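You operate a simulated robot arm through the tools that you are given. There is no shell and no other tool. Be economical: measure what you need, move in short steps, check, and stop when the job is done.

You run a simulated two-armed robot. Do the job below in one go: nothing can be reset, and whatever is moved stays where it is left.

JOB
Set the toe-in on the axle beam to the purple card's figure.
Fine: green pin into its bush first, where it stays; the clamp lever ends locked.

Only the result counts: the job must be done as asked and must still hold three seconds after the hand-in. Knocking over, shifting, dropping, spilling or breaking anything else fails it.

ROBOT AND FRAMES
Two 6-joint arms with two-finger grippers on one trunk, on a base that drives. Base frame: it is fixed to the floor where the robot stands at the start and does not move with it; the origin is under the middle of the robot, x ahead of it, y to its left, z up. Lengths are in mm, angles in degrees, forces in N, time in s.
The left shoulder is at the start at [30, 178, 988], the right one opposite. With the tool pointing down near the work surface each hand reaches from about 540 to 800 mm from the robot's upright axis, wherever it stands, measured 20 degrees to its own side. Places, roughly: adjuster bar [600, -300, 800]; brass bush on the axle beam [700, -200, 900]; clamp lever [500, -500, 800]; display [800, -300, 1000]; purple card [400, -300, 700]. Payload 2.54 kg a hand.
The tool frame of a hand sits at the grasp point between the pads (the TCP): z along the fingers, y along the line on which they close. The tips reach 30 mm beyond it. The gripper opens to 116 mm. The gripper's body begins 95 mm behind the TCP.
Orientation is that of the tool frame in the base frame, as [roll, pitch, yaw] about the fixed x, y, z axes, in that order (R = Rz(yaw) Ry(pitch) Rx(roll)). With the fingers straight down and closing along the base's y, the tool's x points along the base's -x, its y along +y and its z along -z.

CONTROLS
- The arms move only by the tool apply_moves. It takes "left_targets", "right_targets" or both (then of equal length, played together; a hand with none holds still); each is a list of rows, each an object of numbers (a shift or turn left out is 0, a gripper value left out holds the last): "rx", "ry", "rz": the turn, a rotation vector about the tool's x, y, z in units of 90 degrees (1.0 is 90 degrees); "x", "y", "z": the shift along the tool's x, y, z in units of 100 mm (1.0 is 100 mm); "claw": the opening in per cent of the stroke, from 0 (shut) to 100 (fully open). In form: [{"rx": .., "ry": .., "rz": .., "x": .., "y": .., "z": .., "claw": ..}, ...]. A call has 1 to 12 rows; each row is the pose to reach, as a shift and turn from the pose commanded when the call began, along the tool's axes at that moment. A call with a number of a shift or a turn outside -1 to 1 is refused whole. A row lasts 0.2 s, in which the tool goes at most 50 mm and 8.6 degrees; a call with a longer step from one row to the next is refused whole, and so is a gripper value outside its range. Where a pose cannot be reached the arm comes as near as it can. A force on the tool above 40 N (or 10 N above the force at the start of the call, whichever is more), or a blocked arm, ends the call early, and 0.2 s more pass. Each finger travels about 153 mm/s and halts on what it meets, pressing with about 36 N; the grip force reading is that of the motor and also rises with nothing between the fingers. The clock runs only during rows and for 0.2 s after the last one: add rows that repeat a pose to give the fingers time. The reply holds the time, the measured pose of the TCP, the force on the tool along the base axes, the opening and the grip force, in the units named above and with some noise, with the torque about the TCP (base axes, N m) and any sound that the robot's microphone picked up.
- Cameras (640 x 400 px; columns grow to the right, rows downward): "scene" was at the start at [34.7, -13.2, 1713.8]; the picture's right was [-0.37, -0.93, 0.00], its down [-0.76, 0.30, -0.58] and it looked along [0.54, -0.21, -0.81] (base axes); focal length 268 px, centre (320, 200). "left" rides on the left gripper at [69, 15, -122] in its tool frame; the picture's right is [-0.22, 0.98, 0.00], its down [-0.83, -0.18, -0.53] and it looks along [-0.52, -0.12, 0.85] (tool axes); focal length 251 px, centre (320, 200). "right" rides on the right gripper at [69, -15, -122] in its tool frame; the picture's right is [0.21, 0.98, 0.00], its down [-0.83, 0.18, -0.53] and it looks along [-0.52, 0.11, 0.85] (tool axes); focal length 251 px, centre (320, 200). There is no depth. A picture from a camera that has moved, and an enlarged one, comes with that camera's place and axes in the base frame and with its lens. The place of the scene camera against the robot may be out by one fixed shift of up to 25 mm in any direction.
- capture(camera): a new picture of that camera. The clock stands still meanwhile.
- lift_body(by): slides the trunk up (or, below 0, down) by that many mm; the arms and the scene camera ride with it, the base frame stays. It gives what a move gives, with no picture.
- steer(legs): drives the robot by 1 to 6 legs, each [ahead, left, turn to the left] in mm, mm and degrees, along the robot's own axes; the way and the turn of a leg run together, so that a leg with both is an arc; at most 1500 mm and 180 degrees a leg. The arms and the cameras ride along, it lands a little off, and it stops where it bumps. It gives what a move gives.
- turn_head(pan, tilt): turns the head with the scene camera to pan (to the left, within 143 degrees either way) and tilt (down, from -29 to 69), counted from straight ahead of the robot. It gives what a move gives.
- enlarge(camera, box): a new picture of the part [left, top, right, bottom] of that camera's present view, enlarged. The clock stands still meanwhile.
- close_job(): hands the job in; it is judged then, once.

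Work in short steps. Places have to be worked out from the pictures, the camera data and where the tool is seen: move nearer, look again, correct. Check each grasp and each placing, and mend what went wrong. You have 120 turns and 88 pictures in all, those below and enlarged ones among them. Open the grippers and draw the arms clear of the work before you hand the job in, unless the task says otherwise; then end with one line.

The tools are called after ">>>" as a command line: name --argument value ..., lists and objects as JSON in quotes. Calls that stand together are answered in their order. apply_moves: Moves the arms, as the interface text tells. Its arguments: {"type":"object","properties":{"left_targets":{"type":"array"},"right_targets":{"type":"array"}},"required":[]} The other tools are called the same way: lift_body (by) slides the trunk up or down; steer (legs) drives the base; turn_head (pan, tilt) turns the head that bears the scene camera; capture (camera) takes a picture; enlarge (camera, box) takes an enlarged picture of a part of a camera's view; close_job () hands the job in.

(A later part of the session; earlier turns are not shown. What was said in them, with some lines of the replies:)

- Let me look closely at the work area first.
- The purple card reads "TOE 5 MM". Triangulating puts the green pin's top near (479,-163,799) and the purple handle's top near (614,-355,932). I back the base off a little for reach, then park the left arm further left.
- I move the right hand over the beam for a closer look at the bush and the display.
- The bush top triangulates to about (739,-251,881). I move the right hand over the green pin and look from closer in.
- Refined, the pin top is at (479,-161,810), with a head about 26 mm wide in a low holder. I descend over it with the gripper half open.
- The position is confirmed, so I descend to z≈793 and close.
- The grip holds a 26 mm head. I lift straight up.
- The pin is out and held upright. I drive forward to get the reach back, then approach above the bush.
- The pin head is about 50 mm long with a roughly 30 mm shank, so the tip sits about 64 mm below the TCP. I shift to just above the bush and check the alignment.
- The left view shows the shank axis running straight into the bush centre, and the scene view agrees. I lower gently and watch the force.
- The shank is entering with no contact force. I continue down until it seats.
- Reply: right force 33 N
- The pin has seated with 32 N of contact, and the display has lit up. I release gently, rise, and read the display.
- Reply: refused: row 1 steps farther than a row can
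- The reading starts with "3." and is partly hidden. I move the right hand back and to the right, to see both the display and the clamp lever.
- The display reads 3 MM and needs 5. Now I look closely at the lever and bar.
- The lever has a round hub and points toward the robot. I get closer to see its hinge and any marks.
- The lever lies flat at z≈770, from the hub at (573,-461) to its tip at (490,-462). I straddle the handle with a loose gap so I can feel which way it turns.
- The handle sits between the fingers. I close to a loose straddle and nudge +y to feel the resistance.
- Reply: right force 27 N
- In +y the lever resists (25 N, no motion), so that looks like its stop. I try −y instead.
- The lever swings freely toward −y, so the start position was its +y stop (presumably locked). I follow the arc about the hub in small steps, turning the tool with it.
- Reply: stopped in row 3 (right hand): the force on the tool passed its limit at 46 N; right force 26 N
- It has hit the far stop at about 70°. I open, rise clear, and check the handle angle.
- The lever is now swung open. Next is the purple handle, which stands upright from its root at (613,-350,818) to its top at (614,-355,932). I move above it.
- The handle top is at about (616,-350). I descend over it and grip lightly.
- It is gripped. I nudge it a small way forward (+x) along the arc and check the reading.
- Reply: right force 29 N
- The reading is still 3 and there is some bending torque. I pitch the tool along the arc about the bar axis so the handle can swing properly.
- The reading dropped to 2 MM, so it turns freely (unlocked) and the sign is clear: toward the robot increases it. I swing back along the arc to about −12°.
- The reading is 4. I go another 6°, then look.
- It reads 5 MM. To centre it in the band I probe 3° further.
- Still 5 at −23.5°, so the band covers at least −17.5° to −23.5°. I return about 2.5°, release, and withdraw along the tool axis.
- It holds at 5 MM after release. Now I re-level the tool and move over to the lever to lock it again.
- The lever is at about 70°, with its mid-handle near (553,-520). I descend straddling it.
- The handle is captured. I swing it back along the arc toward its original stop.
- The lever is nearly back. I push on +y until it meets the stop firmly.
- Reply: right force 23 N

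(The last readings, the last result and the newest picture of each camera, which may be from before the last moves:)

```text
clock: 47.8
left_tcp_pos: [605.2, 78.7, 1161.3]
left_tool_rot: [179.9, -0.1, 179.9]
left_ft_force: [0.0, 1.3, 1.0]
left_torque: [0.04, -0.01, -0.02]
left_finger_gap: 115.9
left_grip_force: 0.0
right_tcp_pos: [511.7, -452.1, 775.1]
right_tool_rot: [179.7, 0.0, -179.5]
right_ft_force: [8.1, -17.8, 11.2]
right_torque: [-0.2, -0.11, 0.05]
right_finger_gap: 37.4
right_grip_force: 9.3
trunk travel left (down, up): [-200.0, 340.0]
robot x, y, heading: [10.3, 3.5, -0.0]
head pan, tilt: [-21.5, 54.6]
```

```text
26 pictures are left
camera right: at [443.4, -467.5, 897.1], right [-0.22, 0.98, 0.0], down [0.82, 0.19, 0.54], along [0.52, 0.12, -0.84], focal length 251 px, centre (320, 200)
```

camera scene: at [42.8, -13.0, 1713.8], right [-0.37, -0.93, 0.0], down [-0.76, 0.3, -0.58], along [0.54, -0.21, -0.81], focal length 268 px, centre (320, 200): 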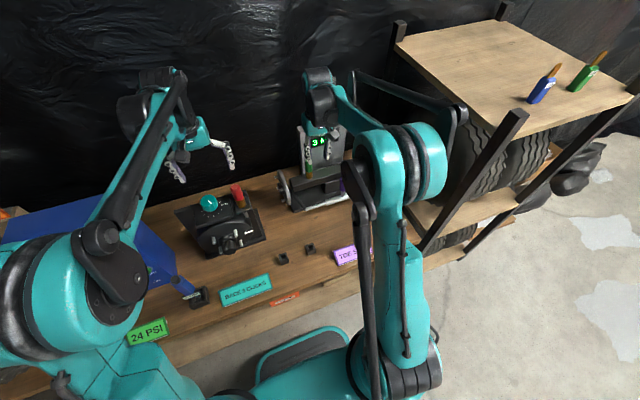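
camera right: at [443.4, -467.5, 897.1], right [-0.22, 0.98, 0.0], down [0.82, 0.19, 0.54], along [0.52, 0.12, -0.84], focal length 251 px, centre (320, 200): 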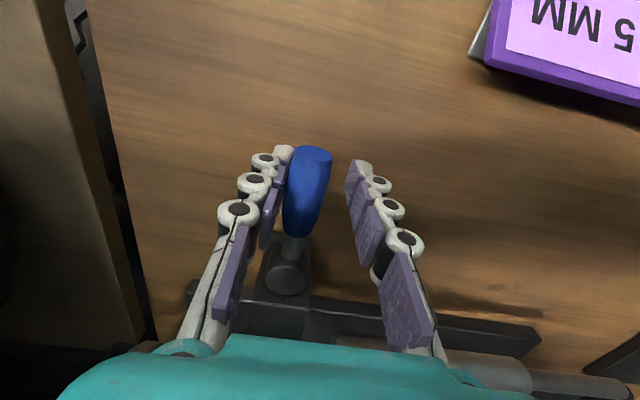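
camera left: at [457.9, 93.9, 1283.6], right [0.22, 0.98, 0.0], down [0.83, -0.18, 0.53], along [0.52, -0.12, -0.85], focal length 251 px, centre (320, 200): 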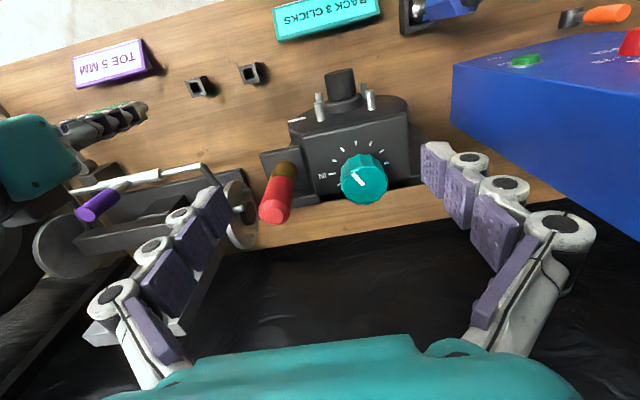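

The lever is back against its original stop (tip y≈−460, same resistance as at the start). I back off, open, rise, and check everything.

>>> apply_moves --right_targets '[{"y": -0.06, "claw": 45}, {"y": -0.08, "claw": 45}]'

>>> apply_moves --right_targets '[{"z": -0.4}, {"z": -0.8}, {"z": -1.0}]'

>>> apply_moves --right_targets '[{"x": 0.2, "z": -0.4}, {"x": 0.4, "z": -0.8}, {"x": 0.6, "z": -1.0}]'

>>> capture --camera "right"

>>> enlarge --camera "scene" --box '[270, 90, 390, 240]'

```text
clock: 48.4
left_tcp_pos: [605.0, 80.1, 1161.1]
left_tool_rot: [-180.0, 0.0, 179.9]
left_ft_force: [-0.4, 0.4, -0.1]
left_torque: [-0.02, -0.01, 0.0]
left_finger_gap: 116.0
left_grip_force: 0.1
right_tcp_pos: [510.3, -456.5, 774.9]
right_tool_rot: [179.7, 0.0, -179.6]
right_ft_force: [-0.4, 0.6, -0.5]
right_torque: [-0.02, -0.02, -0.02]
right_finger_gap: 52.1
right_grip_force: 0.0
trunk travel left (down, up): [-200.0, 340.0]
robot x, y, heading: [8.1, 1.2, 0.1]
head pan, tilt: [-21.5, 54.6]
```

```text
clock: 49.2
left_tcp_pos: [604.9, 79.6, 1162.4]
left_tool_rot: [179.9, 0.0, 179.9]
left_ft_force: [0.0, -0.2, 1.2]
left_torque: [0.01, -0.01, -0.03]
left_finger_gap: 115.8
left_grip_force: 0.0
right_tcp_pos: [510.1, -457.8, 875.8]
right_tool_rot: [179.7, 0.0, -179.5]
right_ft_force: [0.5, -0.3, 0.3]
right_torque: [0.0, 0.01, 0.0]
right_finger_gap: 52.1
right_grip_force: 0.1
trunk travel left (down, up): [-200.0, 340.0]
robot x, y, heading: [8.8, 1.6, -0.1]
head pan, tilt: [-21.5, 54.6]
```

```text
clock: 50.0
left_tcp_pos: [603.7, 78.5, 1162.8]
left_tool_rot: [179.9, 0.1, 179.9]
left_ft_force: [-0.3, -0.7, -0.1]
left_torque: [0.0, -0.03, 0.04]
left_finger_gap: 115.9
left_grip_force: 0.1
right_tcp_pos: [450.0, -459.6, 976.3]
right_tool_rot: [179.6, 0.1, -179.6]
right_ft_force: [0.2, 0.6, 0.2]
right_torque: [-0.04, -0.03, 0.01]
right_finger_gap: 52.3
right_grip_force: 0.0
trunk travel left (down, up): [-200.0, 340.0]
robot x, y, heading: [6.4, 1.1, -0.2]
head pan, tilt: [-21.5, 54.6]
```

```text
25 pictures are left
camera right: at [381.3, -475.8, 1098.3], right [-0.22, 0.97, 0.0], down [0.82, 0.19, 0.54], along [0.52, 0.12, -0.84], focal length 251 px, centre (320, 200)
```

right: 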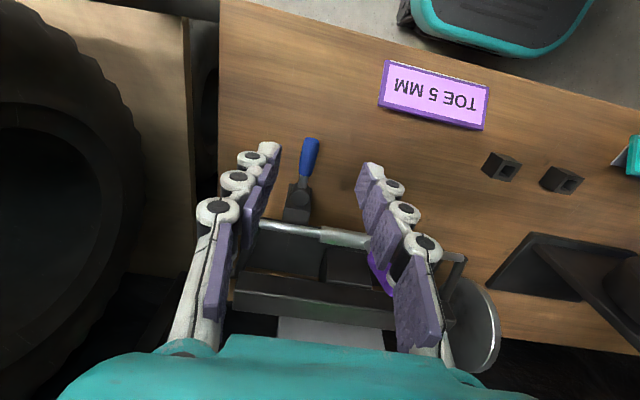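

```text
2.67 times, centred on (330, 165) of scene
camera zoom: at [42.3, -12.4, 1713.8], right [-0.37, -0.93, 0.0], down [-0.76, 0.3, -0.58], along [0.54, -0.21, -0.81], focal length 714 px, centre (293, 293)
```

zoom: 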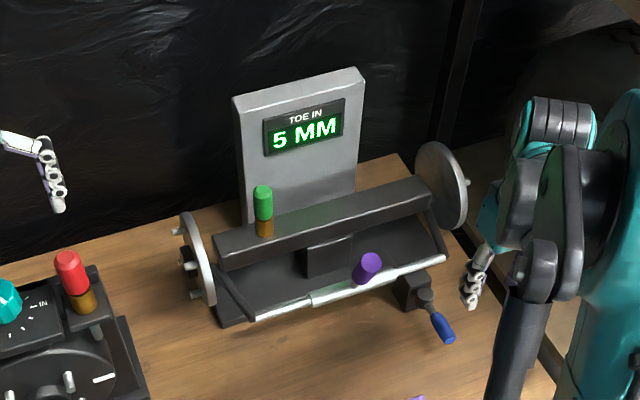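

The display reads 5 MM, the green pin is in its bush, and the lever is back at its stop. I lift the right arm clear, open the gripper and hand in.

>>> apply_moves --right_targets '[{"z": -0.4, "claw": 100}, {"z": -0.8}, {"z": -1.0, "x": 0.2}, {"z": -1.0, "x": 0.5}]'

>>> enlarge --camera "scene" --box '[270, 90, 390, 240]'

```text
clock: 51.0
left_tcp_pos: [603.8, 79.4, 1162.5]
left_tool_rot: [180.0, 0.1, 179.9]
left_ft_force: [-0.5, -0.1, 0.8]
left_torque: [0.0, -0.02, -0.02]
left_finger_gap: 116.0
left_grip_force: 0.1
right_tcp_pos: [399.0, -459.1, 1075.8]
right_tool_rot: [179.7, 0.0, -179.5]
right_ft_force: [-0.2, 0.2, 0.1]
right_torque: [0.01, -0.01, 0.0]
right_finger_gap: 115.9
right_grip_force: 0.1
trunk travel left (down, up): [-200.0, 340.0]
robot x, y, heading: [8.1, 0.7, -0.1]
head pan, tilt: [-21.5, 54.6]
```

```text
2.67 times, centred on (330, 165) of scene
camera zoom: at [42.6, -12.8, 1713.8], right [-0.37, -0.93, 0.0], down [-0.76, 0.3, -0.58], along [0.54, -0.21, -0.81], focal length 714 px, centre (293, 293)
```

zoom: 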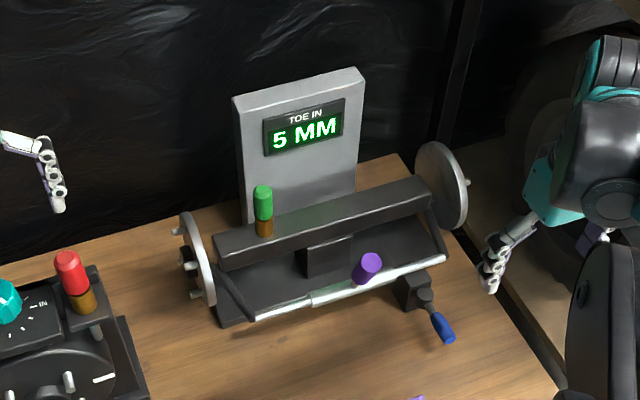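

The last picture shows 5 MM, the pin in its bush and the lever at its stop, with both hands open and clear. I hand in now.

>>> close_job

```text
The job is handed in.
```

Handed in: the green pin went into its bush first, the toe-in display reads 5 MM as on the purple card, and the clamp lever is back at the stop where it started, which I took to be locked because the bar turned freely with it swung away; I did not try the bar again afterwards.
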